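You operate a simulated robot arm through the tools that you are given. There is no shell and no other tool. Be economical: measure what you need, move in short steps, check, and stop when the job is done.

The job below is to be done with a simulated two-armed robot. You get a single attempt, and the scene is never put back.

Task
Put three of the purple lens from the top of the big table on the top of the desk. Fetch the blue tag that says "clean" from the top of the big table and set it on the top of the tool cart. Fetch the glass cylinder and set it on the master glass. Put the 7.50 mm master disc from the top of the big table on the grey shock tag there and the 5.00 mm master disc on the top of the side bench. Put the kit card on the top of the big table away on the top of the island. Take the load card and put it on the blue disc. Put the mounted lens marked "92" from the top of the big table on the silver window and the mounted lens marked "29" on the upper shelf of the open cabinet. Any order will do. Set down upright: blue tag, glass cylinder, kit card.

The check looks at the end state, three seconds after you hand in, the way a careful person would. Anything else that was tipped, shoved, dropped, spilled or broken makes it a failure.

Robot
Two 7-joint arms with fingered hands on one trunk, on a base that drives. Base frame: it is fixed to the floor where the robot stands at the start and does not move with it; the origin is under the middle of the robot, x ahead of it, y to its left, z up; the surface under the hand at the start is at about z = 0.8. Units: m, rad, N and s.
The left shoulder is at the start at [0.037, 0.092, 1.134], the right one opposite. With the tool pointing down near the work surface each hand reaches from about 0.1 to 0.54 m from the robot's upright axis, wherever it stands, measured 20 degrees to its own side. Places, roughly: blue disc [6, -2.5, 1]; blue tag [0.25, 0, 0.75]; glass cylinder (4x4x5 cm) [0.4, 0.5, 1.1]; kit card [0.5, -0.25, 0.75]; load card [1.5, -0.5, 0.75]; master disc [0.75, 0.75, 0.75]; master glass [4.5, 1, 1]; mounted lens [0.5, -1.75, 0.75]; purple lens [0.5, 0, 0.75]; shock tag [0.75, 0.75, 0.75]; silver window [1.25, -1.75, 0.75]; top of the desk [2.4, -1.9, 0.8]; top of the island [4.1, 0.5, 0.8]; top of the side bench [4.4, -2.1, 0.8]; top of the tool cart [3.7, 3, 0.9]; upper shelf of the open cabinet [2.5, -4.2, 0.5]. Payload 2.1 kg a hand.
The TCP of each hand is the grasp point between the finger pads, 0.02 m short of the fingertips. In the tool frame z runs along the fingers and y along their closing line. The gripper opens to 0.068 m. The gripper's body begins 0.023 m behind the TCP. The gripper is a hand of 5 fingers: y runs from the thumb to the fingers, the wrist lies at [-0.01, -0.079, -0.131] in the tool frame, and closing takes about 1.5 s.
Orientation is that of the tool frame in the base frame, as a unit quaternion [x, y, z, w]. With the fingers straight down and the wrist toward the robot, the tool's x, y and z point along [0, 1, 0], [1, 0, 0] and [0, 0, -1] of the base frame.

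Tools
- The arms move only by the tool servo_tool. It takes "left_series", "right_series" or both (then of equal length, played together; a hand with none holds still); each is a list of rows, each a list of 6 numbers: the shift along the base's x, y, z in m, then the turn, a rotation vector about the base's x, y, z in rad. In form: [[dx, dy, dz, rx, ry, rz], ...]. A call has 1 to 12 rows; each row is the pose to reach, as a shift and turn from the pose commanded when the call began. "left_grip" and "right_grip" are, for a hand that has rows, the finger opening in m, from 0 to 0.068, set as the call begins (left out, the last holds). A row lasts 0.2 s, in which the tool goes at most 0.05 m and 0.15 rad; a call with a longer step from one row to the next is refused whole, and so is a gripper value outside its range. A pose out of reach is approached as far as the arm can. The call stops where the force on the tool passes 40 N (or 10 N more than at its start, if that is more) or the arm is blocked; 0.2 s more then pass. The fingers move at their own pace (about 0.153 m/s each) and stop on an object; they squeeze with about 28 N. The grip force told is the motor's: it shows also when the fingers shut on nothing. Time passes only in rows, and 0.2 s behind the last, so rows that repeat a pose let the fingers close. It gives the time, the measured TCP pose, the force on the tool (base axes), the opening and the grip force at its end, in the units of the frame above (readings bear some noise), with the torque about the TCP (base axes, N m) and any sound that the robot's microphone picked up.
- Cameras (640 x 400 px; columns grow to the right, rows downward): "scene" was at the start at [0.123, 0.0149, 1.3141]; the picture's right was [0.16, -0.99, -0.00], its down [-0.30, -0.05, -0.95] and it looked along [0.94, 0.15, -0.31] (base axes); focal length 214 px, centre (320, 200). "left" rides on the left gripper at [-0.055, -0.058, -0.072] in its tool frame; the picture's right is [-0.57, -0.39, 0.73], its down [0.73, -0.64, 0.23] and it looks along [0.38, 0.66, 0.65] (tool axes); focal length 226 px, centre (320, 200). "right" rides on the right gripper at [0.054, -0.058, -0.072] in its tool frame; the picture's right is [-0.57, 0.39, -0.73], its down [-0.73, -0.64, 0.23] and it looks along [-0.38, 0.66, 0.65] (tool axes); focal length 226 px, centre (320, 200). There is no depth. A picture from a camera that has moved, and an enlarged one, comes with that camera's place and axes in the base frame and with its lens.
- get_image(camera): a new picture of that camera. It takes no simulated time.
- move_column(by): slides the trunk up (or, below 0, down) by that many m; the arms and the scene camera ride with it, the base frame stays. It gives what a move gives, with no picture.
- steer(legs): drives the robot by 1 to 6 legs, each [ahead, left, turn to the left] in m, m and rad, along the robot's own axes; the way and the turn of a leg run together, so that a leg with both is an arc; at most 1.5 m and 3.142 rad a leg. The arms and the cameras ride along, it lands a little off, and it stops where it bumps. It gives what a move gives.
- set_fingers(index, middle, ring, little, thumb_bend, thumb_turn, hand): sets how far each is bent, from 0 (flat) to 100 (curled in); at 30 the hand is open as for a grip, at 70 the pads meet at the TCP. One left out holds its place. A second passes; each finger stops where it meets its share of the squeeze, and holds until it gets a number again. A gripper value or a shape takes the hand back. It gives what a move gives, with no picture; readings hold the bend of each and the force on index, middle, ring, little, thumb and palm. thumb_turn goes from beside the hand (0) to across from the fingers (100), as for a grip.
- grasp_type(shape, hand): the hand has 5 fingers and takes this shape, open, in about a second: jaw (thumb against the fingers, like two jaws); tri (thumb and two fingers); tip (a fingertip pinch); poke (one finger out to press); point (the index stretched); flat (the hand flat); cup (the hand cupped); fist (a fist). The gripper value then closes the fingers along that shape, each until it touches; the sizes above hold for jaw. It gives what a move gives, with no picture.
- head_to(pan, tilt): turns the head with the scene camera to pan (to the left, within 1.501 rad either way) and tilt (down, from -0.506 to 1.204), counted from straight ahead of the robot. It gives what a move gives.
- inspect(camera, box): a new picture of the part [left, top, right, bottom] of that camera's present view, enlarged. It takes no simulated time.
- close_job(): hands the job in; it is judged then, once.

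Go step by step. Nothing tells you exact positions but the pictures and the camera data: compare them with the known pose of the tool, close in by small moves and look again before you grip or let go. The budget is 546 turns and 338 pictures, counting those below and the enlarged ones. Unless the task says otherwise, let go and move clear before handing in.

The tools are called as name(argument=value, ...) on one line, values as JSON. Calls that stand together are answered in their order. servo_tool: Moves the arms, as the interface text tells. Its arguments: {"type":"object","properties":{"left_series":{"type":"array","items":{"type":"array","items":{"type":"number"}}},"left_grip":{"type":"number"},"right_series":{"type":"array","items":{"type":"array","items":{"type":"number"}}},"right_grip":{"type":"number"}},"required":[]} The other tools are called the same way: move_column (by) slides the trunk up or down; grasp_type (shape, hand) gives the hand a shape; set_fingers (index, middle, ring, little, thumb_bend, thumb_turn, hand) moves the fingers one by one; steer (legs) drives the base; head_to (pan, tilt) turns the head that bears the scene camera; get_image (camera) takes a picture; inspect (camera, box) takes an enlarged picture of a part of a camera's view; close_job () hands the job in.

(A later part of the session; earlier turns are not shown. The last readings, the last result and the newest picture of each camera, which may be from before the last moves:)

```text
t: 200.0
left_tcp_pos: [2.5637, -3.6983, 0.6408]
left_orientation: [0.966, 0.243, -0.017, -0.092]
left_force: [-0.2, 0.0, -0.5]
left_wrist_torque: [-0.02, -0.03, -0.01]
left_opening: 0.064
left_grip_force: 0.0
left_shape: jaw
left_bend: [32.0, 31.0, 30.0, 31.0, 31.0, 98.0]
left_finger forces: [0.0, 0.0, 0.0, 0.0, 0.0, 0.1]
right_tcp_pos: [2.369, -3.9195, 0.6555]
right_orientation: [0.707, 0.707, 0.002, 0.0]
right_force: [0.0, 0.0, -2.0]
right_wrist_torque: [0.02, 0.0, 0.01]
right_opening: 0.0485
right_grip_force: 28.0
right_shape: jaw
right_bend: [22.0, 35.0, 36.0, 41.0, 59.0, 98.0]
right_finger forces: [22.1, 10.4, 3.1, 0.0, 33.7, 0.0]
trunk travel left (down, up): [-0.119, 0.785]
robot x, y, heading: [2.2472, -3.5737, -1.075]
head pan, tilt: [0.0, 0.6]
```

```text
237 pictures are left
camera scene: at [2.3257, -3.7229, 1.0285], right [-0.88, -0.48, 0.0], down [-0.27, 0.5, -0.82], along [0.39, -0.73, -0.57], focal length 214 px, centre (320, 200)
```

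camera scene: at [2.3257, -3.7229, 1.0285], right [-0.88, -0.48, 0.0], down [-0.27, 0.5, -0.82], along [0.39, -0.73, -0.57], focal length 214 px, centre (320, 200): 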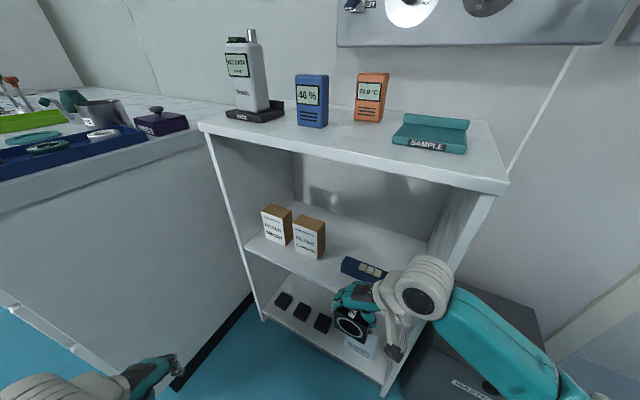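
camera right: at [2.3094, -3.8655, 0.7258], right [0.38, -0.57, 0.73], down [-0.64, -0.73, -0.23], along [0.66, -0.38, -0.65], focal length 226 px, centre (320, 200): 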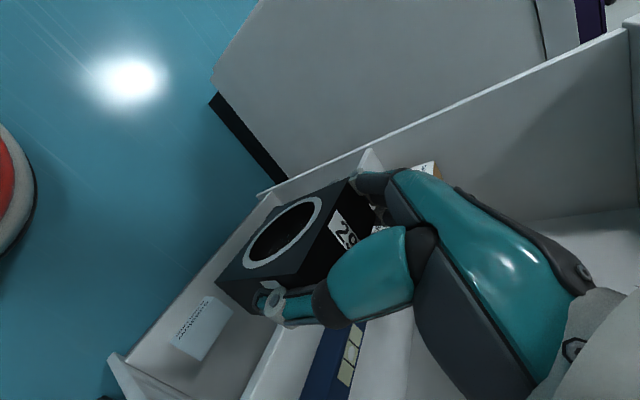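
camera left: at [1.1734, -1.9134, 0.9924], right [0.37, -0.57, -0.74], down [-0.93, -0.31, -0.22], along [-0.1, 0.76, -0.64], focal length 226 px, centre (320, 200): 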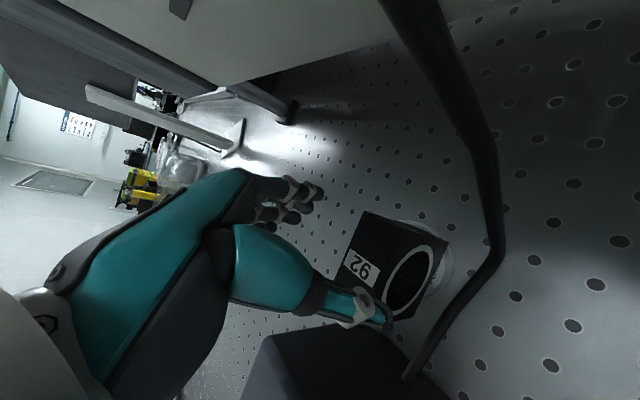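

The strip in front of the items is y −4.06 to −4.12. I lower 5 cm more, then drive straight in 19 cm.

move_column(by=-0.05)

steer(legs=[[0.12, 0.003, 0]])

get_image(camera="right")

get_image(camera="scene")

```text
t: 200.9
left_tcp_pos: [2.5633, -3.697, 0.5834]
left_orientation: [0.964, 0.242, -0.022, -0.111]
left_force: [0.5, -0.5, -0.7]
left_wrist_torque: [-0.01, -0.01, -0.03]
left_opening: 0.0641
left_grip_force: 0.0
left_shape: jaw
left_bend: [32.0, 31.0, 30.0, 31.0, 31.0, 98.0]
left_finger forces: [0.0, 0.0, 0.1, 0.1, 0.0, 0.0]
right_tcp_pos: [2.3685, -3.9196, 0.6041]
right_orientation: [0.708, 0.707, 0.002, 0.0]
right_force: [-0.1, -0.3, -2.1]
right_wrist_torque: [0.01, -0.01, 0.0]
right_opening: 0.0485
right_grip_force: 28.0
right_shape: jaw
right_bend: [22.0, 35.0, 36.0, 41.0, 59.0, 98.0]
right_finger forces: [22.0, 10.5, 3.1, 0.0, 33.6, 0.0]
trunk travel left (down, up): [-0.069, 0.835]
robot x, y, heading: [2.2498, -3.5729, -1.076]
head pan, tilt: [0.0, 0.6]
```

```text
t: 202.3
left_tcp_pos: [2.6205, -3.7984, 0.5833]
left_orientation: [0.966, 0.236, -0.022, -0.107]
left_force: [0.6, -0.4, 0.5]
left_wrist_torque: [-0.01, 0.05, -0.04]
left_opening: 0.0637
left_grip_force: 0.0
left_shape: jaw
left_bend: [32.0, 31.0, 30.0, 31.0, 31.0, 98.0]
left_finger forces: [0.0, 0.0, 0.0, 0.0, 0.0, 0.1]
right_tcp_pos: [2.4233, -4.0098, 0.6038]
right_orientation: [0.706, 0.708, 0.002, -0.004]
right_force: [-0.5, 0.6, -2.5]
right_wrist_torque: [0.02, -0.04, -0.03]
right_opening: 0.0487
right_grip_force: 28.3
right_shape: jaw
right_bend: [23.0, 35.0, 36.0, 41.0, 59.0, 98.0]
right_finger forces: [21.9, 10.4, 3.2, 0.1, 33.6, 0.0]
trunk travel left (down, up): [-0.069, 0.835]
robot x, y, heading: [2.3037, -3.6736, -1.082]
head pan, tilt: [0.0, 0.6]
stopped in leg 1: the robot was blocked; the commanded pose is now the measured one
```

```text
236 pictures are left
camera right: at [2.3637, -3.9572, 0.6757], right [0.39, -0.57, 0.72], down [-0.64, -0.73, -0.24], along [0.66, -0.37, -0.65], focal length 226 px, centre (320, 200)
```

right: 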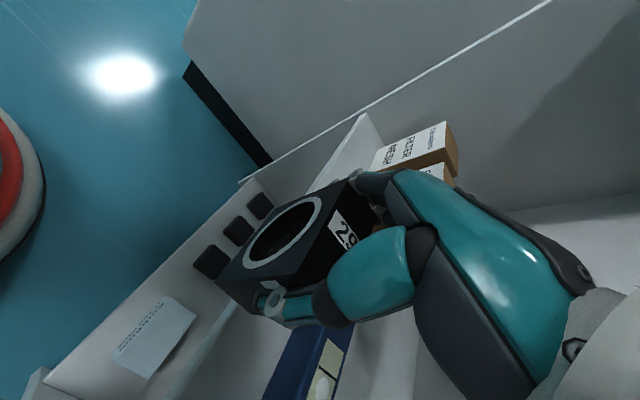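

```text
235 pictures are left
camera scene: at [2.3878, -3.8296, 0.9788], right [-0.89, -0.47, 0.0], down [-0.26, 0.49, -0.83], along [0.38, -0.73, -0.56], focal length 214 px, centre (320, 200)
```

scene: 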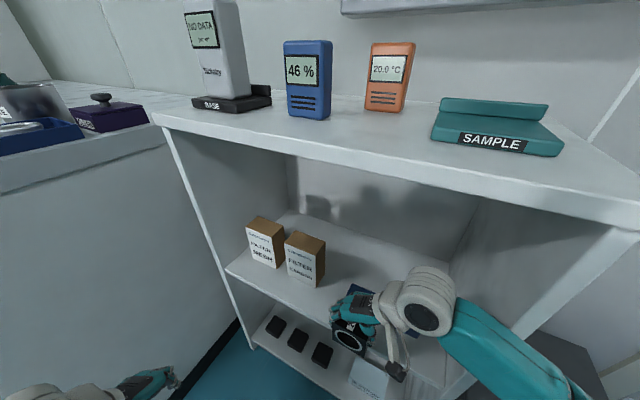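

The base was blocked; I look to the right and left for what touched.

head_to(pan=-0.9, tilt=0.9)

get_image(camera="scene")

head_to(pan=0.9, tilt=0.9)

get_image(camera="scene")

```text
t: 203.5
left_tcp_pos: [2.6198, -3.7982, 0.5842]
left_orientation: [0.966, 0.236, -0.023, -0.107]
left_force: [-0.1, 0.4, 0.0]
left_wrist_torque: [-0.01, 0.01, -0.03]
left_opening: 0.064
left_grip_force: 0.1
left_shape: jaw
left_bend: [32.0, 31.0, 30.0, 31.0, 31.0, 98.0]
left_finger forces: [0.1, 0.0, 0.1, 0.1, 0.1, 0.0]
right_tcp_pos: [2.4227, -4.0103, 0.6035]
right_orientation: [0.706, 0.708, 0.002, -0.005]
right_force: [0.3, 0.4, -1.7]
right_wrist_torque: [0.03, 0.06, 0.03]
right_opening: 0.0485
right_grip_force: 27.9
right_shape: jaw
right_bend: [23.0, 35.0, 36.0, 41.0, 59.0, 98.0]
right_finger forces: [22.1, 10.5, 3.2, 0.1, 33.8, 0.0]
trunk travel left (down, up): [-0.069, 0.835]
robot x, y, heading: [2.3037, -3.6712, -1.088]
head pan, tilt: [-0.901, 0.901]
```

```text
234 pictures are left
camera scene: at [2.3166, -3.8203, 0.9536], right [-0.91, 0.4, 0.0], down [0.32, 0.71, -0.63], along [-0.25, -0.58, -0.78], focal length 214 px, centre (320, 200)
```

scene: 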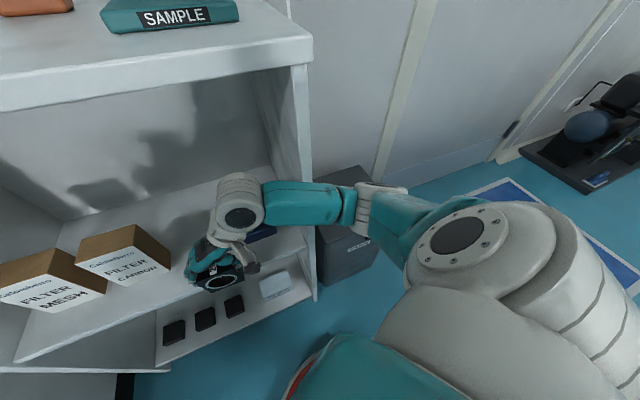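

```text
t: 205.3
left_tcp_pos: [2.6187, -3.798, 0.5828]
left_orientation: [0.966, 0.237, -0.023, -0.106]
left_force: [-0.8, -0.1, -0.7]
left_wrist_torque: [0.0, 0.02, -0.02]
left_opening: 0.0639
left_grip_force: 0.1
left_shape: jaw
left_bend: [32.0, 31.0, 30.0, 31.0, 31.0, 98.0]
left_finger forces: [0.0, 0.0, 0.0, 0.1, 0.0, 0.0]
right_tcp_pos: [2.4231, -4.0101, 0.6032]
right_orientation: [0.706, 0.708, 0.003, -0.005]
right_force: [-0.1, -0.7, -2.3]
right_wrist_torque: [0.0, -0.01, 0.01]
right_opening: 0.0487
right_grip_force: 27.3
right_shape: jaw
right_bend: [23.0, 35.0, 36.0, 41.0, 59.0, 98.0]
right_finger forces: [21.9, 10.4, 3.3, 0.0, 33.7, 0.0]
trunk travel left (down, up): [-0.069, 0.835]
robot x, y, heading: [2.309, -3.6774, -1.082]
head pan, tilt: [0.901, 0.901]
```

```text
233 pictures are left
camera scene: at [2.4213, -3.7654, 0.9529], right [-0.19, -0.98, 0.01], down [-0.77, 0.14, -0.62], along [0.61, -0.12, -0.78], focal length 214 px, centre (320, 200)
```

scene: 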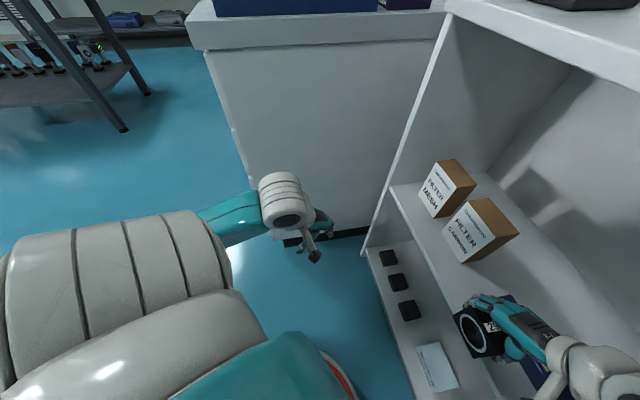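

The right forearm met the cabinet's right post. I back off and instead approach squarely with the hand in its forward orientation (forearm coming straight from the front).

steer(legs=[[-0.3, 0, 0], [0, 0, -0.488]])

servo_tool(right_series=[[0, 0, 0, 0, 0, -0.12], [0, -0.01, 0, 0, 0, -0.24], [0, -0.02, 0, 0, 0, -0.36], [0, -0.03, 0, 0, 0, -0.48], [0, -0.04, 0, 0, 0, -0.6], [0, -0.05, 0, 0, 0, -0.72], [0, -0.06, 0, 0, 0, -0.84], [0, -0.07, 0, 0, 0, -0.96], [0, -0.08, 0, 0, 0, -1.07]])

head_to(pan=0.0, tilt=0.75)

get_image(camera="scene")

```text
t: 208.7
left_tcp_pos: [2.3831, -3.6696, 0.5832]
left_orientation: [0.994, -0.003, 0.005, -0.112]
left_force: [-0.1, -0.7, 0.5]
left_wrist_torque: [-0.01, -0.02, -0.02]
left_opening: 0.064
left_grip_force: 0.1
left_shape: jaw
left_bend: [32.0, 31.0, 30.0, 31.0, 31.0, 98.0]
left_finger forces: [0.1, 0.1, 0.0, 0.1, 0.1, 0.1]
right_tcp_pos: [2.1109, -3.7653, 0.5999]
right_orientation: [0.856, 0.517, 0.008, -0.006]
right_force: [0.0, 0.2, -1.0]
right_wrist_torque: [0.01, 0.0, -0.01]
right_opening: 0.0485
right_grip_force: 28.1
right_shape: jaw
right_bend: [23.0, 35.0, 36.0, 41.0, 59.0, 98.0]
right_finger forces: [22.0, 10.4, 3.1, 0.0, 33.6, 0.1]
trunk travel left (down, up): [-0.069, 0.835]
robot x, y, heading: [2.1666, -3.4109, -1.567]
head pan, tilt: [0.901, 0.901]
```

```text
t: 210.7
left_tcp_pos: [2.3835, -3.6701, 0.5823]
left_orientation: [0.994, -0.003, 0.006, -0.112]
left_force: [0.2, 1.6, -0.3]
left_wrist_torque: [0.01, 0.0, -0.03]
left_opening: 0.0638
left_grip_force: 0.0
left_shape: jaw
left_bend: [32.0, 31.0, 30.0, 31.0, 31.0, 98.0]
left_finger forces: [0.0, 0.1, 0.0, 0.1, 0.1, 0.0]
right_tcp_pos: [2.1102, -3.8454, 0.6003]
right_orientation: [1.0, 0.007, 0.009, -0.001]
right_force: [0.1, -0.2, -1.8]
right_wrist_torque: [0.02, -0.04, 0.01]
right_opening: 0.0487
right_grip_force: 28.3
right_shape: jaw
right_bend: [23.0, 35.0, 36.0, 41.0, 59.0, 98.0]
right_finger forces: [21.7, 10.5, 3.3, 0.0, 33.4, 0.0]
trunk travel left (down, up): [-0.069, 0.835]
robot x, y, heading: [2.1639, -3.4078, -1.571]
head pan, tilt: [0.901, 0.901]
```

```text
t: 211.9
left_tcp_pos: [2.3853, -3.6703, 0.5832]
left_orientation: [0.994, -0.002, 0.005, -0.112]
left_force: [0.7, 0.3, -0.1]
left_wrist_torque: [0.02, -0.01, -0.01]
left_opening: 0.0639
left_grip_force: 0.0
left_shape: jaw
left_bend: [32.0, 31.0, 30.0, 31.0, 31.0, 98.0]
left_finger forces: [0.1, 0.0, 0.0, 0.0, 0.0, 0.1]
right_tcp_pos: [2.1099, -3.8441, 0.5986]
right_orientation: [1.0, 0.008, 0.009, -0.002]
right_force: [0.2, 0.0, -1.9]
right_wrist_torque: [0.03, -0.01, 0.02]
right_opening: 0.0484
right_grip_force: 27.9
right_shape: jaw
right_bend: [23.0, 35.0, 36.0, 41.0, 59.0, 98.0]
right_finger forces: [21.7, 10.4, 3.1, 0.1, 33.4, 0.1]
trunk travel left (down, up): [-0.069, 0.835]
robot x, y, heading: [2.1668, -3.4098, -1.575]
head pan, tilt: [0.0, 0.75]
```

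```text
232 pictures are left
camera scene: at [2.163, -3.5874, 0.9641], right [-1.0, 0.0, 0.0], down [0.0, 0.68, -0.73], along [0.0, -0.73, -0.68], focal length 214 px, centre (320, 200)
```

scene: 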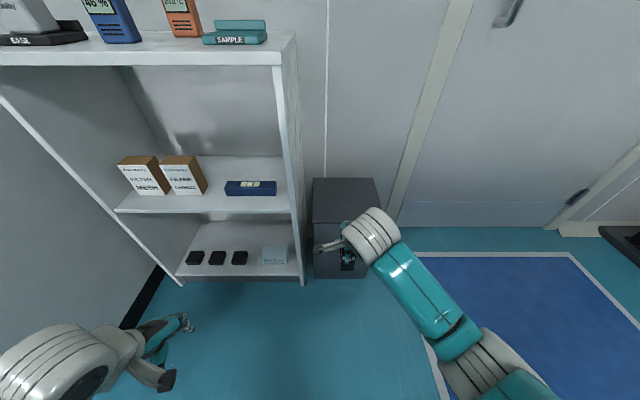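

steer(legs=[[0.0, 0.285, 0]])

servo_tool(right_series=[[0.03, 0, 0, 0, 0, 0], [0.06, 0, 0, 0, 0, 0], [0.08, 0, 0, 0, -0.01, 0], [0.1, 0, 0, 0, -0.018, 0]])

get_image(camera="scene")

get_image(camera="right")

```text
t: 213.9
left_tcp_pos: [2.6692, -3.6705, 0.5828]
left_orientation: [0.994, -0.003, 0.005, -0.113]
left_force: [-0.7, -0.9, -0.6]
left_wrist_torque: [-0.03, -0.03, 0.01]
left_opening: 0.0638
left_grip_force: 0.1
left_shape: jaw
left_bend: [32.0, 31.0, 30.0, 31.0, 31.0, 98.0]
left_finger forces: [0.1, 0.0, 0.1, 0.1, 0.1, 0.0]
right_tcp_pos: [2.3959, -3.8461, 0.5997]
right_orientation: [1.0, 0.006, 0.008, 0.0]
right_force: [0.3, 0.0, -2.3]
right_wrist_torque: [0.03, 0.03, -0.01]
right_opening: 0.0488
right_grip_force: 28.7
right_shape: jaw
right_bend: [23.0, 35.0, 36.0, 41.0, 59.0, 98.0]
right_finger forces: [21.7, 10.4, 3.2, 0.0, 33.5, 0.0]
trunk travel left (down, up): [-0.069, 0.835]
robot x, y, heading: [2.4499, -3.4124, -1.576]
head pan, tilt: [0.0, 0.75]
```

```text
t: 214.9
left_tcp_pos: [2.6685, -3.6717, 0.5819]
left_orientation: [0.994, -0.003, 0.005, -0.112]
left_force: [-0.3, 0.3, 0.4]
left_wrist_torque: [0.0, 0.02, -0.01]
left_opening: 0.064
left_grip_force: 0.1
left_shape: jaw
left_bend: [32.0, 31.0, 30.0, 31.0, 31.0, 98.0]
left_finger forces: [0.0, 0.0, 0.0, 0.0, 0.0, 0.0]
right_tcp_pos: [2.4956, -3.8461, 0.5999]
right_orientation: [1.0, 0.007, 0.018, -0.001]
right_force: [-0.4, -0.1, -2.5]
right_wrist_torque: [0.02, -0.01, -0.02]
right_opening: 0.0487
right_grip_force: 28.3
right_shape: jaw
right_bend: [23.0, 35.0, 36.0, 41.0, 59.0, 98.0]
right_finger forces: [21.5, 10.1, 3.2, 0.1, 33.3, 0.0]
trunk travel left (down, up): [-0.069, 0.835]
robot x, y, heading: [2.4485, -3.409, -1.576]
head pan, tilt: [0.0, 0.75]
```

```text
231 pictures are left
camera scene: at [2.4486, -3.5881, 0.9641], right [-1.0, 0.0, 0.0], down [0.0, 0.68, -0.73], along [0.0, -0.73, -0.68], focal length 214 px, centre (320, 200)
```

scene: 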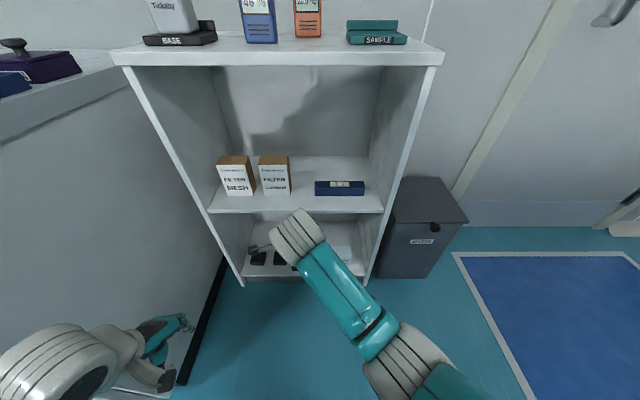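

```text
230 pictures are left
camera right: at [2.5466, -3.7877, 0.6726], right [-0.59, -0.4, 0.71], down [-0.73, 0.63, -0.25], along [-0.34, -0.67, -0.66], focal length 226 px, centre (320, 200)
```

right: 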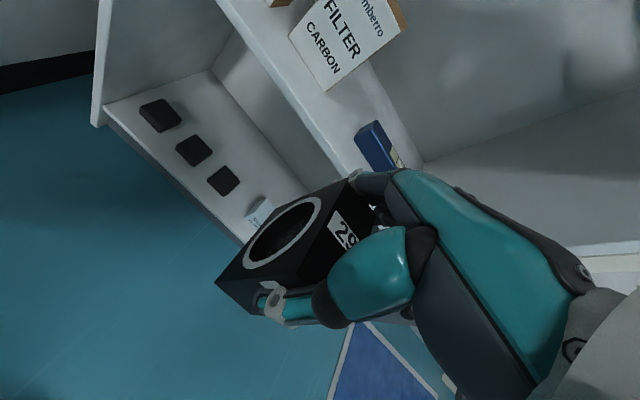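

servo_tool(right_series=[[0.004, 0, 0, 0, 0.018, 0], [0.008, 0, 0, 0, 0.036, 0]])

steer(legs=[[0.21, 0, 0]])

get_image(camera="scene")

get_image(camera="right")

```text
t: 215.5
left_tcp_pos: [2.6708, -3.6708, 0.582]
left_orientation: [0.994, -0.002, 0.005, -0.113]
left_force: [-0.2, -0.6, -0.7]
left_wrist_torque: [-0.02, 0.04, 0.03]
left_opening: 0.0639
left_grip_force: 0.0
left_shape: jaw
left_bend: [32.0, 31.0, 30.0, 31.0, 31.0, 98.0]
left_finger forces: [0.0, 0.0, 0.1, 0.0, 0.0, 0.0]
right_tcp_pos: [2.5034, -3.8474, 0.5991]
right_orientation: [1.0, 0.006, 0.0, -0.001]
right_force: [-0.3, -0.6, -1.2]
right_wrist_torque: [0.0, -0.05, -0.01]
right_opening: 0.0489
right_grip_force: 28.0
right_shape: jaw
right_bend: [23.0, 35.0, 36.0, 41.0, 59.0, 98.0]
right_finger forces: [21.4, 10.3, 3.3, 0.1, 33.2, 0.1]
trunk travel left (down, up): [-0.069, 0.835]
robot x, y, heading: [2.4536, -3.4134, -1.574]
head pan, tilt: [0.0, 0.75]
```

```text
t: 217.2
left_tcp_pos: [2.6681, -3.8814, 0.5829]
left_orientation: [0.994, -0.004, 0.006, -0.112]
left_force: [0.5, -0.3, 0.0]
left_wrist_torque: [0.01, -0.01, -0.01]
left_opening: 0.064
left_grip_force: 0.0
left_shape: jaw
left_bend: [32.0, 31.0, 30.0, 31.0, 31.0, 98.0]
left_finger forces: [0.0, 0.0, 0.0, 0.0, 0.0, 0.1]
right_tcp_pos: [2.5023, -4.0556, 0.5992]
right_orientation: [1.0, 0.006, 0.0, -0.001]
right_force: [0.5, -0.2, -2.4]
right_wrist_torque: [-0.01, -0.01, 0.0]
right_opening: 0.0488
right_grip_force: 27.7
right_shape: jaw
right_bend: [23.0, 35.0, 36.0, 41.0, 59.0, 98.0]
right_finger forces: [21.5, 10.3, 3.2, 0.0, 33.3, 0.1]
trunk travel left (down, up): [-0.069, 0.835]
robot x, y, heading: [2.4523, -3.6188, -1.574]
head pan, tilt: [0.0, 0.75]
```

```text
229 pictures are left
camera scene: at [2.4478, -3.797, 0.9642], right [-1.0, 0.0, 0.0], down [0.0, 0.68, -0.73], along [0.0, -0.73, -0.68], focal length 214 px, centre (320, 200)
```

scene: 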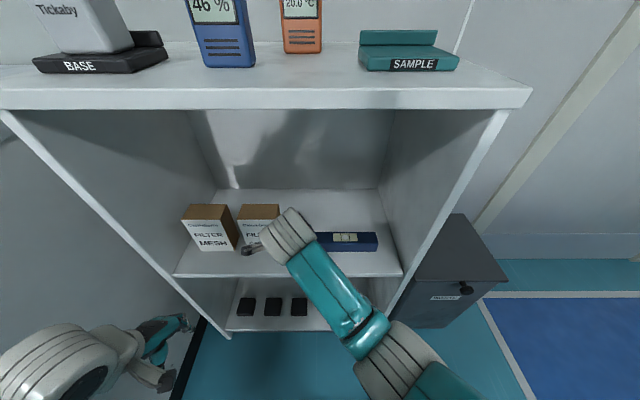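

```text
228 pictures are left
camera right: at [2.5558, -3.9971, 0.6708], right [-0.56, -0.4, 0.73], down [-0.74, 0.63, -0.23], along [-0.37, -0.67, -0.65], focal length 226 px, centre (320, 200)
```

right: 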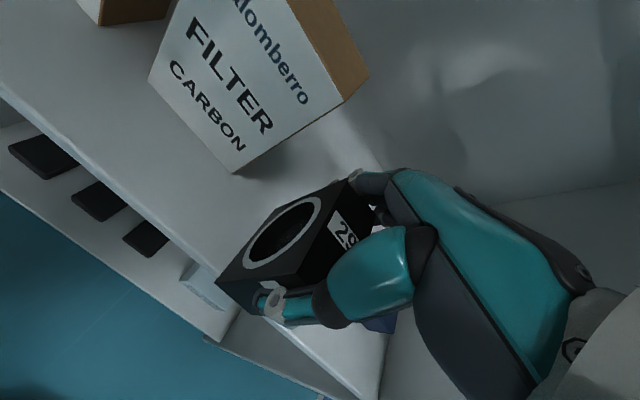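

servo_tool(right_series=[[0, -0.01, 0, 0, 0, 0], [0, -0.02, 0, 0, 0, 0]])

move_column(by=-0.035)

get_image(camera="right")

```text
t: 217.8
left_tcp_pos: [2.6691, -3.8797, 0.5824]
left_orientation: [0.994, -0.005, 0.006, -0.113]
left_force: [-0.9, 0.0, 0.0]
left_wrist_torque: [0.02, -0.02, -0.04]
left_opening: 0.064
left_grip_force: 0.2
left_shape: jaw
left_bend: [32.0, 31.0, 30.0, 31.0, 31.0, 98.0]
left_finger forces: [0.0, 0.0, 0.0, 0.0, 0.0, 0.0]
right_tcp_pos: [2.5033, -4.0747, 0.5993]
right_orientation: [1.0, 0.008, 0.0, -0.002]
right_force: [0.4, 0.3, -1.8]
right_wrist_torque: [0.0, 0.02, 0.02]
right_opening: 0.0487
right_grip_force: 27.9
right_shape: jaw
right_bend: [23.0, 36.0, 36.0, 41.0, 59.0, 98.0]
right_finger forces: [21.5, 10.3, 3.2, 0.1, 33.2, 0.1]
trunk travel left (down, up): [-0.069, 0.835]
robot x, y, heading: [2.4539, -3.616, -1.576]
head pan, tilt: [0.0, 0.75]
```

```text
t: 218.6
left_tcp_pos: [2.6685, -3.8797, 0.5418]
left_orientation: [0.992, -0.004, 0.005, -0.125]
left_force: [-0.3, 0.0, -0.4]
left_wrist_torque: [0.0, -0.01, 0.0]
left_opening: 0.0639
left_grip_force: 0.0
left_shape: jaw
left_bend: [32.0, 31.0, 30.0, 31.0, 31.0, 98.0]
left_finger forces: [0.0, 0.1, 0.0, 0.0, 0.1, 0.0]
right_tcp_pos: [2.5029, -4.0754, 0.5642]
right_orientation: [1.0, 0.006, 0.0, -0.001]
right_force: [0.1, -0.2, -1.9]
right_wrist_torque: [0.0, -0.03, 0.01]
right_opening: 0.0486
right_grip_force: 28.0
right_shape: jaw
right_bend: [23.0, 36.0, 36.0, 41.0, 59.0, 98.0]
right_finger forces: [21.5, 10.3, 3.2, 0.0, 33.2, 0.0]
trunk travel left (down, up): [-0.034, 0.87]
robot x, y, heading: [2.4507, -3.6221, -1.574]
head pan, tilt: [0.0, 0.75]
```

```text
227 pictures are left
camera right: at [2.5558, -4.0171, 0.6357], right [-0.56, -0.4, 0.73], down [-0.74, 0.63, -0.23], along [-0.37, -0.67, -0.65], focal length 226 px, centre (320, 200)
```

right: 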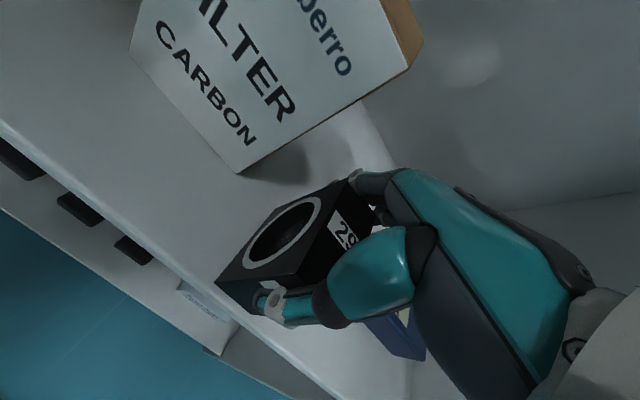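

move_column(by=-0.01)

move_column(by=-0.006)

get_image(camera="right")

```text
t: 219.1
left_tcp_pos: [2.6691, -3.8817, 0.5309]
left_orientation: [0.992, -0.004, 0.005, -0.126]
left_force: [0.5, 0.1, -0.5]
left_wrist_torque: [-0.07, 0.02, 0.02]
left_opening: 0.0642
left_grip_force: 0.1
left_shape: jaw
left_bend: [32.0, 31.0, 30.0, 31.0, 31.0, 98.0]
left_finger forces: [0.0, 0.0, 0.0, 0.0, 0.1, 0.0]
right_tcp_pos: [2.5028, -4.0752, 0.5557]
right_orientation: [1.0, 0.006, 0.0, -0.001]
right_force: [0.0, 0.5, -2.2]
right_wrist_torque: [-0.02, -0.01, -0.01]
right_opening: 0.0488
right_grip_force: 27.9
right_shape: jaw
right_bend: [23.0, 36.0, 36.0, 41.0, 59.0, 98.0]
right_finger forces: [21.4, 10.4, 3.3, 0.0, 33.3, 0.1]
trunk travel left (down, up): [-0.024, 0.88]
robot x, y, heading: [2.4485, -3.6198, -1.576]
head pan, tilt: [0.0, 0.75]
```

```text
t: 219.7
left_tcp_pos: [2.6696, -3.8803, 0.5257]
left_orientation: [0.992, -0.005, 0.006, -0.125]
left_force: [-0.8, 0.4, -0.5]
left_wrist_torque: [0.0, 0.02, 0.0]
left_opening: 0.0638
left_grip_force: 0.0
left_shape: jaw
left_bend: [32.0, 31.0, 30.0, 31.0, 31.0, 98.0]
left_finger forces: [0.1, 0.0, 0.1, 0.0, 0.0, 0.1]
right_tcp_pos: [2.5028, -4.0757, 0.5508]
right_orientation: [1.0, 0.008, 0.002, 0.002]
right_force: [-4.1, 6.1, 25.7]
right_wrist_torque: [-0.6, -0.05, -0.01]
right_opening: 0.048
right_grip_force: 27.9
right_shape: jaw
right_bend: [22.0, 35.0, 36.0, 41.0, 60.0, 98.0]
right_finger forces: [25.4, 11.0, 4.2, 0.0, 40.8, 0.1]
trunk travel left (down, up): [-0.018, 0.886]
robot x, y, heading: [2.4508, -3.6213, -1.569]
head pan, tilt: [0.0, 0.75]
```

```text
226 pictures are left
camera right: at [2.5557, -4.016, 0.6224], right [-0.56, -0.39, 0.73], down [-0.74, 0.63, -0.23], along [-0.37, -0.67, -0.64], focal length 226 px, centre (320, 200)
```

right: 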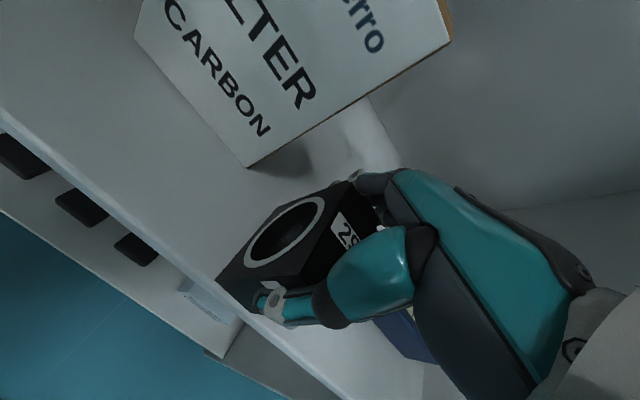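

Contact on the shelf (25 N). I open the right hand and rise slightly, then check.

servo_tool(right_series=[[0, 0, 0.002, 0, 0, 0], [0, 0, 0.002, 0, 0, 0], [0, 0, 0.002, 0, 0, 0], [0, 0, 0.002, 0, 0, 0], [0, 0, 0.002, 0, 0, 0]], right_grip=0.068)

move_column(by=0.03)

get_image(camera="right")

```text
t: 220.9
left_tcp_pos: [2.6703, -3.8808, 0.5261]
left_orientation: [0.992, -0.005, 0.004, -0.126]
left_force: [0.6, 0.2, -0.1]
left_wrist_torque: [-0.02, -0.01, 0.0]
left_opening: 0.064
left_grip_force: 0.1
left_shape: jaw
left_bend: [32.0, 31.0, 30.0, 31.0, 31.0, 98.0]
left_finger forces: [0.0, 0.0, 0.0, 0.1, 0.0, 0.0]
right_tcp_pos: [2.5025, -4.0743, 0.5504]
right_orientation: [1.0, 0.007, 0.0, -0.001]
right_force: [-2.1, -1.2, 14.3]
right_wrist_torque: [-0.2, -0.13, -0.05]
right_opening: 0.068
right_grip_force: 0.1
right_shape: jaw
right_bend: [23.0, 30.0, 30.0, 30.0, 27.0, 98.0]
right_finger forces: [10.3, 0.0, 0.0, 0.0, 6.4, 0.1]
trunk travel left (down, up): [-0.018, 0.886]
robot x, y, heading: [2.4466, -3.6197, -1.571]
head pan, tilt: [0.0, 0.75]
```

```text
t: 221.6
left_tcp_pos: [2.6708, -3.8802, 0.5548]
left_orientation: [0.992, -0.004, 0.004, -0.127]
left_force: [0.5, -0.3, -0.7]
left_wrist_torque: [0.02, 0.0, 0.02]
left_opening: 0.0638
left_grip_force: 0.0
left_shape: jaw
left_bend: [32.0, 31.0, 30.0, 31.0, 31.0, 98.0]
left_finger forces: [0.0, 0.0, 0.0, 0.0, 0.1, 0.0]
right_tcp_pos: [2.5027, -4.0745, 0.579]
right_orientation: [1.0, 0.007, 0.0, -0.001]
right_force: [-0.6, 0.3, -0.4]
right_wrist_torque: [0.01, -0.01, 0.01]
right_opening: 0.0679
right_grip_force: 0.0
right_shape: jaw
right_bend: [30.0, 30.0, 30.0, 30.0, 30.0, 98.0]
right_finger forces: [0.0, 0.0, 0.0, 0.0, 0.0, 0.0]
trunk travel left (down, up): [-0.048, 0.856]
robot x, y, heading: [2.4521, -3.6162, -1.573]
head pan, tilt: [0.0, 0.75]
```

```text
225 pictures are left
camera right: at [2.5559, -4.017, 0.6515], right [-0.56, -0.4, 0.73], down [-0.74, 0.63, -0.23], along [-0.37, -0.67, -0.65], focal length 226 px, centre (320, 200)
```

right: 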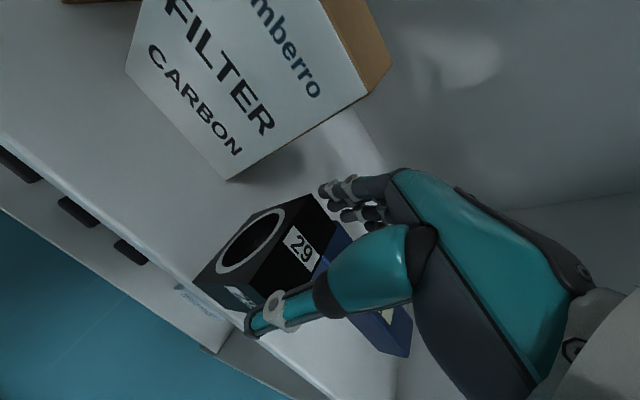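

29 stands on the upper shelf. I rise a bit more and back straight out.

move_column(by=0.03)

steer(legs=[[-0.45, 0, 0]])

get_image(camera="scene")

```text
t: 222.4
left_tcp_pos: [2.6708, -3.8826, 0.5844]
left_orientation: [0.992, -0.005, 0.004, -0.126]
left_force: [0.7, -0.2, 0.4]
left_wrist_torque: [-0.05, -0.01, -0.02]
left_opening: 0.0635
left_grip_force: 0.1
left_shape: jaw
left_bend: [32.0, 31.0, 30.0, 31.0, 31.0, 98.0]
left_finger forces: [0.0, 0.0, 0.0, 0.0, 0.1, 0.0]
right_tcp_pos: [2.5028, -4.0749, 0.61]
right_orientation: [1.0, 0.007, 0.0, -0.002]
right_force: [-0.7, 0.3, -0.4]
right_wrist_torque: [0.01, -0.01, 0.0]
right_opening: 0.0679
right_grip_force: 0.1
right_shape: jaw
right_bend: [30.0, 30.0, 30.0, 30.0, 30.0, 98.0]
right_finger forces: [0.1, 0.0, 0.0, 0.0, 0.1, 0.0]
trunk travel left (down, up): [-0.078, 0.826]
robot x, y, heading: [2.447, -3.6215, -1.577]
head pan, tilt: [0.0, 0.75]
```

```text
t: 225.1
left_tcp_pos: [2.6711, -3.4345, 0.585]
left_orientation: [0.992, -0.006, 0.005, -0.126]
left_force: [-0.1, -0.2, 0.3]
left_wrist_torque: [0.01, 0.02, 0.02]
left_opening: 0.0642
left_grip_force: 0.1
left_shape: jaw
left_bend: [32.0, 31.0, 30.0, 31.0, 31.0, 98.0]
left_finger forces: [0.0, 0.0, 0.0, 0.0, 0.1, 0.0]
right_tcp_pos: [2.5048, -3.6277, 0.6104]
right_orientation: [1.0, 0.004, 0.0, -0.002]
right_force: [0.2, 0.0, -0.2]
right_wrist_torque: [-0.01, 0.01, 0.0]
right_opening: 0.0683
right_grip_force: 0.2
right_shape: jaw
right_bend: [30.0, 30.0, 30.0, 30.0, 30.0, 98.0]
right_finger forces: [0.0, 0.0, 0.0, 0.0, 0.0, 0.1]
trunk travel left (down, up): [-0.078, 0.826]
robot x, y, heading: [2.4509, -3.1713, -1.58]
head pan, tilt: [0.0, 0.75]
```

```text
224 pictures are left
camera scene: at [2.4497, -3.3473, 0.9734], right [-1.0, 0.01, 0.0], down [0.01, 0.68, -0.73], along [-0.01, -0.73, -0.68], focal length 214 px, centre (320, 200)
```

scene: 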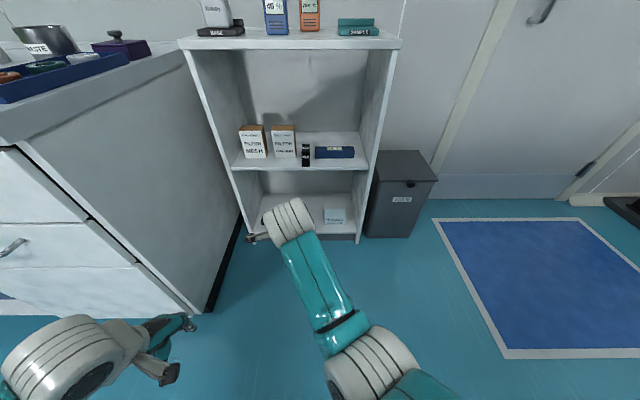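

29 stands on the upper shelf. Now I raise the trunk, straighten the left hand, and return to the table front for R120 and the kit card.

move_column(by=0.4)

servo_tool(left_series=[[0, -0.02, 0.01, -0.06, 0, 0], [0, -0.04, 0.02, -0.12, 0, 0], [0, -0.06, 0.03, -0.19, 0, 0], [0, -0.08, 0.03, -0.253, 0, 0]], right_series=[[-0.03, 0, 0, 0, 0, 0], [-0.06, 0, 0, 0, 0, 0], [-0.09, 0, 0, 0, 0, 0], [-0.12, 0.0, 0, 0, 0, 0]])

steer(legs=[[-0.35, 0, 0], [0, -1.4, 0], [0, -1.4, 0], [0, 0, 1.58]])

```text
t: 228.9
left_tcp_pos: [2.6712, -3.4352, 0.985]
left_orientation: [0.992, -0.007, 0.004, -0.126]
left_force: [-0.3, 0.5, -0.5]
left_wrist_torque: [0.04, -0.02, 0.0]
left_opening: 0.0639
left_grip_force: 0.1
left_shape: jaw
left_bend: [32.0, 31.0, 30.0, 31.0, 31.0, 98.0]
left_finger forces: [0.0, 0.0, 0.0, 0.0, 0.0, 0.0]
right_tcp_pos: [2.5036, -3.6287, 1.0098]
right_orientation: [1.0, 0.005, 0.001, 0.0]
right_force: [-0.4, -0.7, -0.3]
right_wrist_torque: [-0.01, 0.0, 0.01]
right_opening: 0.0678
right_grip_force: 0.0
right_shape: jaw
right_bend: [30.0, 30.0, 30.0, 30.0, 30.0, 98.0]
right_finger forces: [0.0, 0.0, 0.1, 0.0, 0.0, 0.1]
trunk travel left (down, up): [-0.478, 0.426]
robot x, y, heading: [2.4539, -3.1729, -1.577]
head pan, tilt: [0.0, 0.75]
```

```text
t: 229.9
left_tcp_pos: [2.6705, -3.5149, 1.0137]
left_orientation: [1.0, -0.006, 0.005, 0.0]
left_force: [-0.9, 0.0, -0.1]
left_wrist_torque: [-0.05, 0.0, -0.01]
left_opening: 0.0639
left_grip_force: 0.0
left_shape: jaw
left_bend: [32.0, 31.0, 30.0, 31.0, 31.0, 98.0]
left_finger forces: [0.0, 0.0, 0.0, 0.0, 0.0, 0.0]
right_tcp_pos: [2.3836, -3.6285, 1.0098]
right_orientation: [1.0, 0.006, 0.001, -0.001]
right_force: [0.5, -0.5, -0.7]
right_wrist_torque: [0.01, 0.0, 0.0]
right_opening: 0.0681
right_grip_force: 0.0
right_shape: jaw
right_bend: [30.0, 30.0, 30.0, 30.0, 30.0, 98.0]
right_finger forces: [0.0, 0.0, 0.1, 0.1, 0.0, 0.0]
trunk travel left (down, up): [-0.478, 0.426]
robot x, y, heading: [2.4567, -3.1707, -1.581]
head pan, tilt: [0.0, 0.75]
```

```text
t: 249.1
left_tcp_pos: [0.0058, -2.5904, 1.0149]
left_orientation: [0.707, 0.707, 0.003, -0.003]
left_force: [0.7, -0.3, -0.6]
left_wrist_torque: [0.04, 0.04, -0.01]
left_opening: 0.0639
left_grip_force: 0.0
left_shape: jaw
left_bend: [32.0, 31.0, 30.0, 31.0, 31.0, 98.0]
left_finger forces: [0.0, 0.0, 0.0, 0.0, 0.0, 0.0]
right_tcp_pos: [0.1229, -2.8777, 1.0093]
right_orientation: [0.699, 0.715, -0.001, -0.001]
right_force: [0.2, 0.2, -0.4]
right_wrist_torque: [0.03, 0.01, 0.01]
right_opening: 0.0678
right_grip_force: 0.2
right_shape: jaw
right_bend: [30.0, 30.0, 30.0, 30.0, 30.0, 98.0]
right_finger forces: [0.0, 0.0, 0.0, 0.0, 0.0, 0.1]
trunk travel left (down, up): [-0.478, 0.426]
robot x, y, heading: [-0.3321, -2.8117, 0.006]
head pan, tilt: [0.0, 0.75]
```

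steer(legs=[[0, 1.35, 0], [0, 1.31, 0], [0.3, 0, -0.006]])

get_image(camera="scene")

get_image(camera="right")

get_image(camera="left")

```text
t: 263.6
left_tcp_pos: [0.3059, 0.0464, 1.0149]
left_orientation: [0.713, 0.702, 0.004, -0.003]
left_force: [0.0, 0.8, 0.0]
left_wrist_torque: [0.01, -0.04, -0.02]
left_opening: 0.0639
left_grip_force: 0.1
left_shape: jaw
left_bend: [32.0, 31.0, 30.0, 31.0, 31.0, 98.0]
left_finger forces: [0.1, 0.0, 0.0, 0.0, 0.0, 0.1]
right_tcp_pos: [0.4182, -0.2418, 1.0098]
right_orientation: [0.705, 0.709, -0.001, -0.001]
right_force: [0.2, 1.0, 0.1]
right_wrist_torque: [0.01, -0.04, 0.03]
right_opening: 0.0679
right_grip_force: 0.0
right_shape: jaw
right_bend: [30.0, 30.0, 30.0, 30.0, 30.0, 98.0]
right_finger forces: [0.0, 0.1, 0.0, 0.0, 0.0, 0.0]
trunk travel left (down, up): [-0.478, 0.426]
robot x, y, heading: [-0.0371, -0.1675, -0.014]
head pan, tilt: [0.0, 0.75]
```

```text
223 pictures are left
camera scene: at [0.0655, -0.1717, 1.3786], right [-0.01, -1.0, 0.0], down [-0.68, 0.01, -0.73], along [0.73, -0.01, -0.68], focal length 214 px, centre (320, 200)
```

scene: 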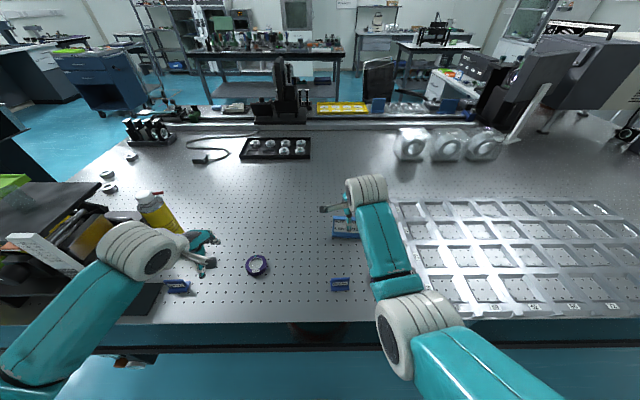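

```text
222 pictures are left
camera right: at [0.3594, -0.1881, 1.0816], right [0.39, -0.56, 0.73], down [-0.64, -0.74, -0.23], along [0.66, -0.37, -0.65], focal length 226 px, centre (320, 200)
```

right: 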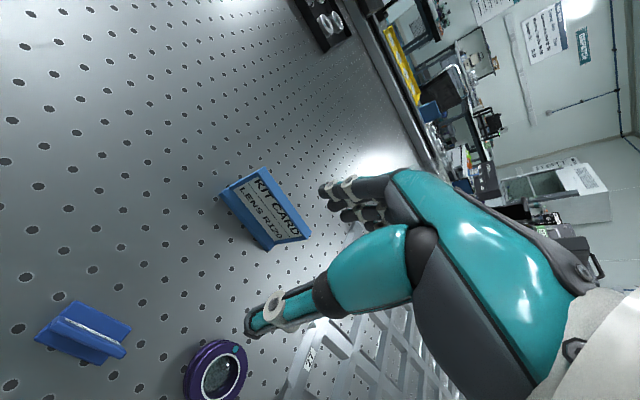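

```text
221 pictures are left
camera left: at [0.2467, -0.0068, 1.0856], right [-0.4, -0.55, -0.73], down [-0.63, 0.75, -0.22], along [0.67, 0.37, -0.64], focal length 226 px, centre (320, 200)
```

left: 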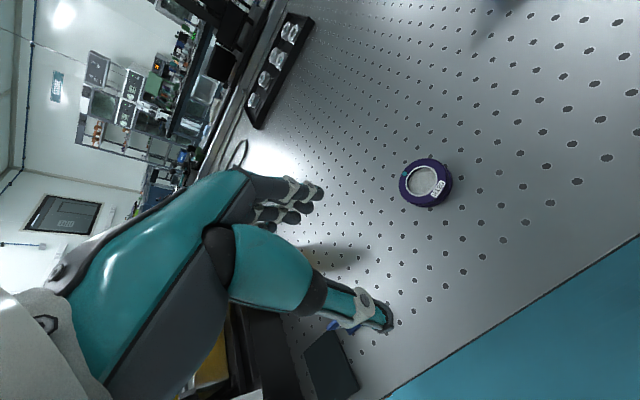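

R120 sits at (0.395, 0.008). I bring the left hand over it and lower.

servo_tool(left_series=[[0.022, -0.01, -0.03, 0, 0, 0.002], [0.044, -0.02, -0.06, 0, 0, 0.004], [0.066, -0.03, -0.09, 0, 0, 0.007], [0.088, -0.038, -0.12, 0, 0, 0.01], [0.088, -0.038, -0.15, 0, 0, 0.014], [0.088, -0.038, -0.165, 0, 0, 0.014]], left_grip=0.068)

get_image(camera="left")

```text
t: 265.1
left_tcp_pos: [0.3937, 0.0102, 0.8491]
left_orientation: [0.708, 0.706, 0.005, -0.004]
left_force: [-0.5, -0.5, -0.1]
left_wrist_torque: [-0.05, 0.01, 0.01]
left_opening: 0.0681
left_grip_force: 0.0
left_shape: jaw
left_bend: [30.0, 30.0, 30.0, 30.0, 30.0, 98.0]
left_finger forces: [0.1, 0.0, 0.1, 0.0, 0.1, 0.0]
right_tcp_pos: [0.4178, -0.2415, 1.0107]
right_orientation: [0.705, 0.709, -0.001, -0.001]
right_force: [-0.5, -0.4, -0.7]
right_wrist_torque: [0.03, -0.01, 0.02]
right_opening: 0.0678
right_grip_force: 0.0
right_shape: jaw
right_bend: [30.0, 30.0, 30.0, 30.0, 30.0, 98.0]
right_finger forces: [0.1, 0.0, 0.0, 0.0, 0.0, 0.1]
trunk travel left (down, up): [-0.478, 0.426]
robot x, y, heading: [-0.0406, -0.1704, -0.009]
head pan, tilt: [0.0, 0.75]
```

```text
220 pictures are left
camera left: at [0.3353, -0.0455, 0.9206], right [-0.39, -0.56, -0.73], down [-0.64, 0.74, -0.22], along [0.67, 0.38, -0.64], focal length 226 px, centre (320, 200)
```

left: 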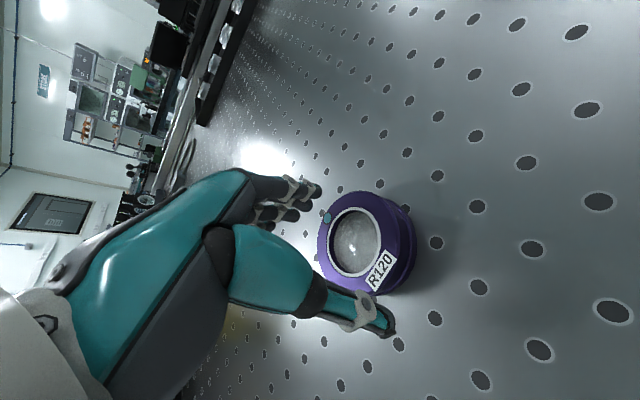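

servo_tool(left_series=[[0.004, -0.001, -0.012, 0, 0, 0], [0.004, -0.001, -0.022, 0, 0, 0], [0.004, -0.001, -0.03, 0, 0, 0]])

servo_tool(left_series=[[0, 0, 0.003, 0, 0, 0], [0, 0, 0.003, 0, 0, 0], [0, 0, 0.003, 0, 0, 0], [0, 0, 0.003, 0, 0, 0], [0, 0, 0.003, 0, 0, 0], [0, 0, 0.003, 0, 0, 0], [0, 0, 0.003, 0, 0, 0]], left_grip=0.02)

get_image(camera="left")

```text
t: 265.9
left_tcp_pos: [0.3889, 0.0103, 0.8302]
left_orientation: [0.709, 0.706, 0.003, -0.004]
left_force: [1.4, 0.0, 1.2]
left_wrist_torque: [0.01, -0.04, -0.01]
left_opening: 0.0677
left_grip_force: 0.1
left_shape: jaw
left_bend: [29.0, 30.0, 30.0, 30.0, 30.0, 98.0]
left_finger forces: [0.5, 0.0, 0.0, 0.1, 0.0, 0.1]
left hand out of reach, approached as far as the arm can: row 2, 3
right_tcp_pos: [0.4188, -0.2427, 1.0095]
right_orientation: [0.705, 0.709, -0.002, -0.001]
right_force: [-0.2, 0.3, 0.6]
right_wrist_torque: [-0.02, -0.03, 0.02]
right_opening: 0.068
right_grip_force: 0.0
right_shape: jaw
right_bend: [30.0, 30.0, 30.0, 30.0, 30.0, 98.0]
right_finger forces: [0.1, 0.0, 0.1, 0.0, 0.0, 0.0]
trunk travel left (down, up): [-0.478, 0.426]
robot x, y, heading: [-0.038, -0.1719, -0.014]
head pan, tilt: [0.0, 0.75]
```

```text
t: 267.4
left_tcp_pos: [0.3887, 0.0104, 0.8324]
left_orientation: [0.708, 0.706, 0.004, -0.003]
left_force: [-0.3, 0.0, -1.1]
left_wrist_torque: [0.0, 0.0, 0.02]
left_opening: 0.0532
left_grip_force: 28.3
left_shape: jaw
left_bend: [27.0, 36.0, 37.0, 42.0, 49.0, 98.0]
left_finger forces: [13.9, 8.2, 3.5, 0.0, 25.6, 0.0]
right_tcp_pos: [0.4182, -0.2418, 1.0101]
right_orientation: [0.705, 0.709, -0.002, -0.002]
right_force: [1.0, -0.5, -0.2]
right_wrist_torque: [0.0, 0.05, 0.01]
right_opening: 0.0682
right_grip_force: 0.1
right_shape: jaw
right_bend: [30.0, 30.0, 30.0, 30.0, 30.0, 98.0]
right_finger forces: [0.0, 0.1, 0.0, 0.0, 0.0, 0.0]
trunk travel left (down, up): [-0.478, 0.426]
robot x, y, heading: [-0.0375, -0.1707, -0.012]
head pan, tilt: [0.0, 0.75]
```

```text
219 pictures are left
camera left: at [0.3308, -0.0444, 0.9035], right [-0.39, -0.56, -0.73], down [-0.64, 0.74, -0.22], along [0.66, 0.38, -0.64], focal length 226 px, centre (320, 200)
```

left: 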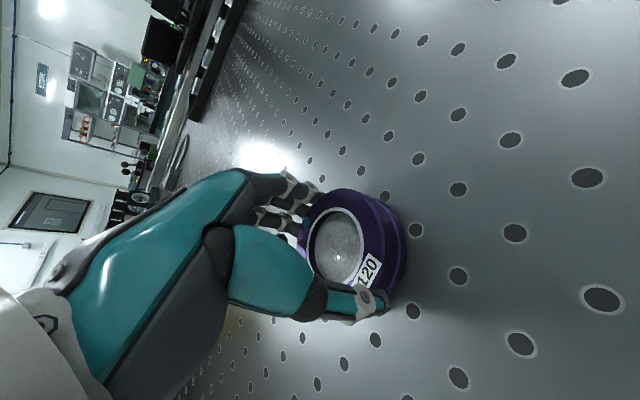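

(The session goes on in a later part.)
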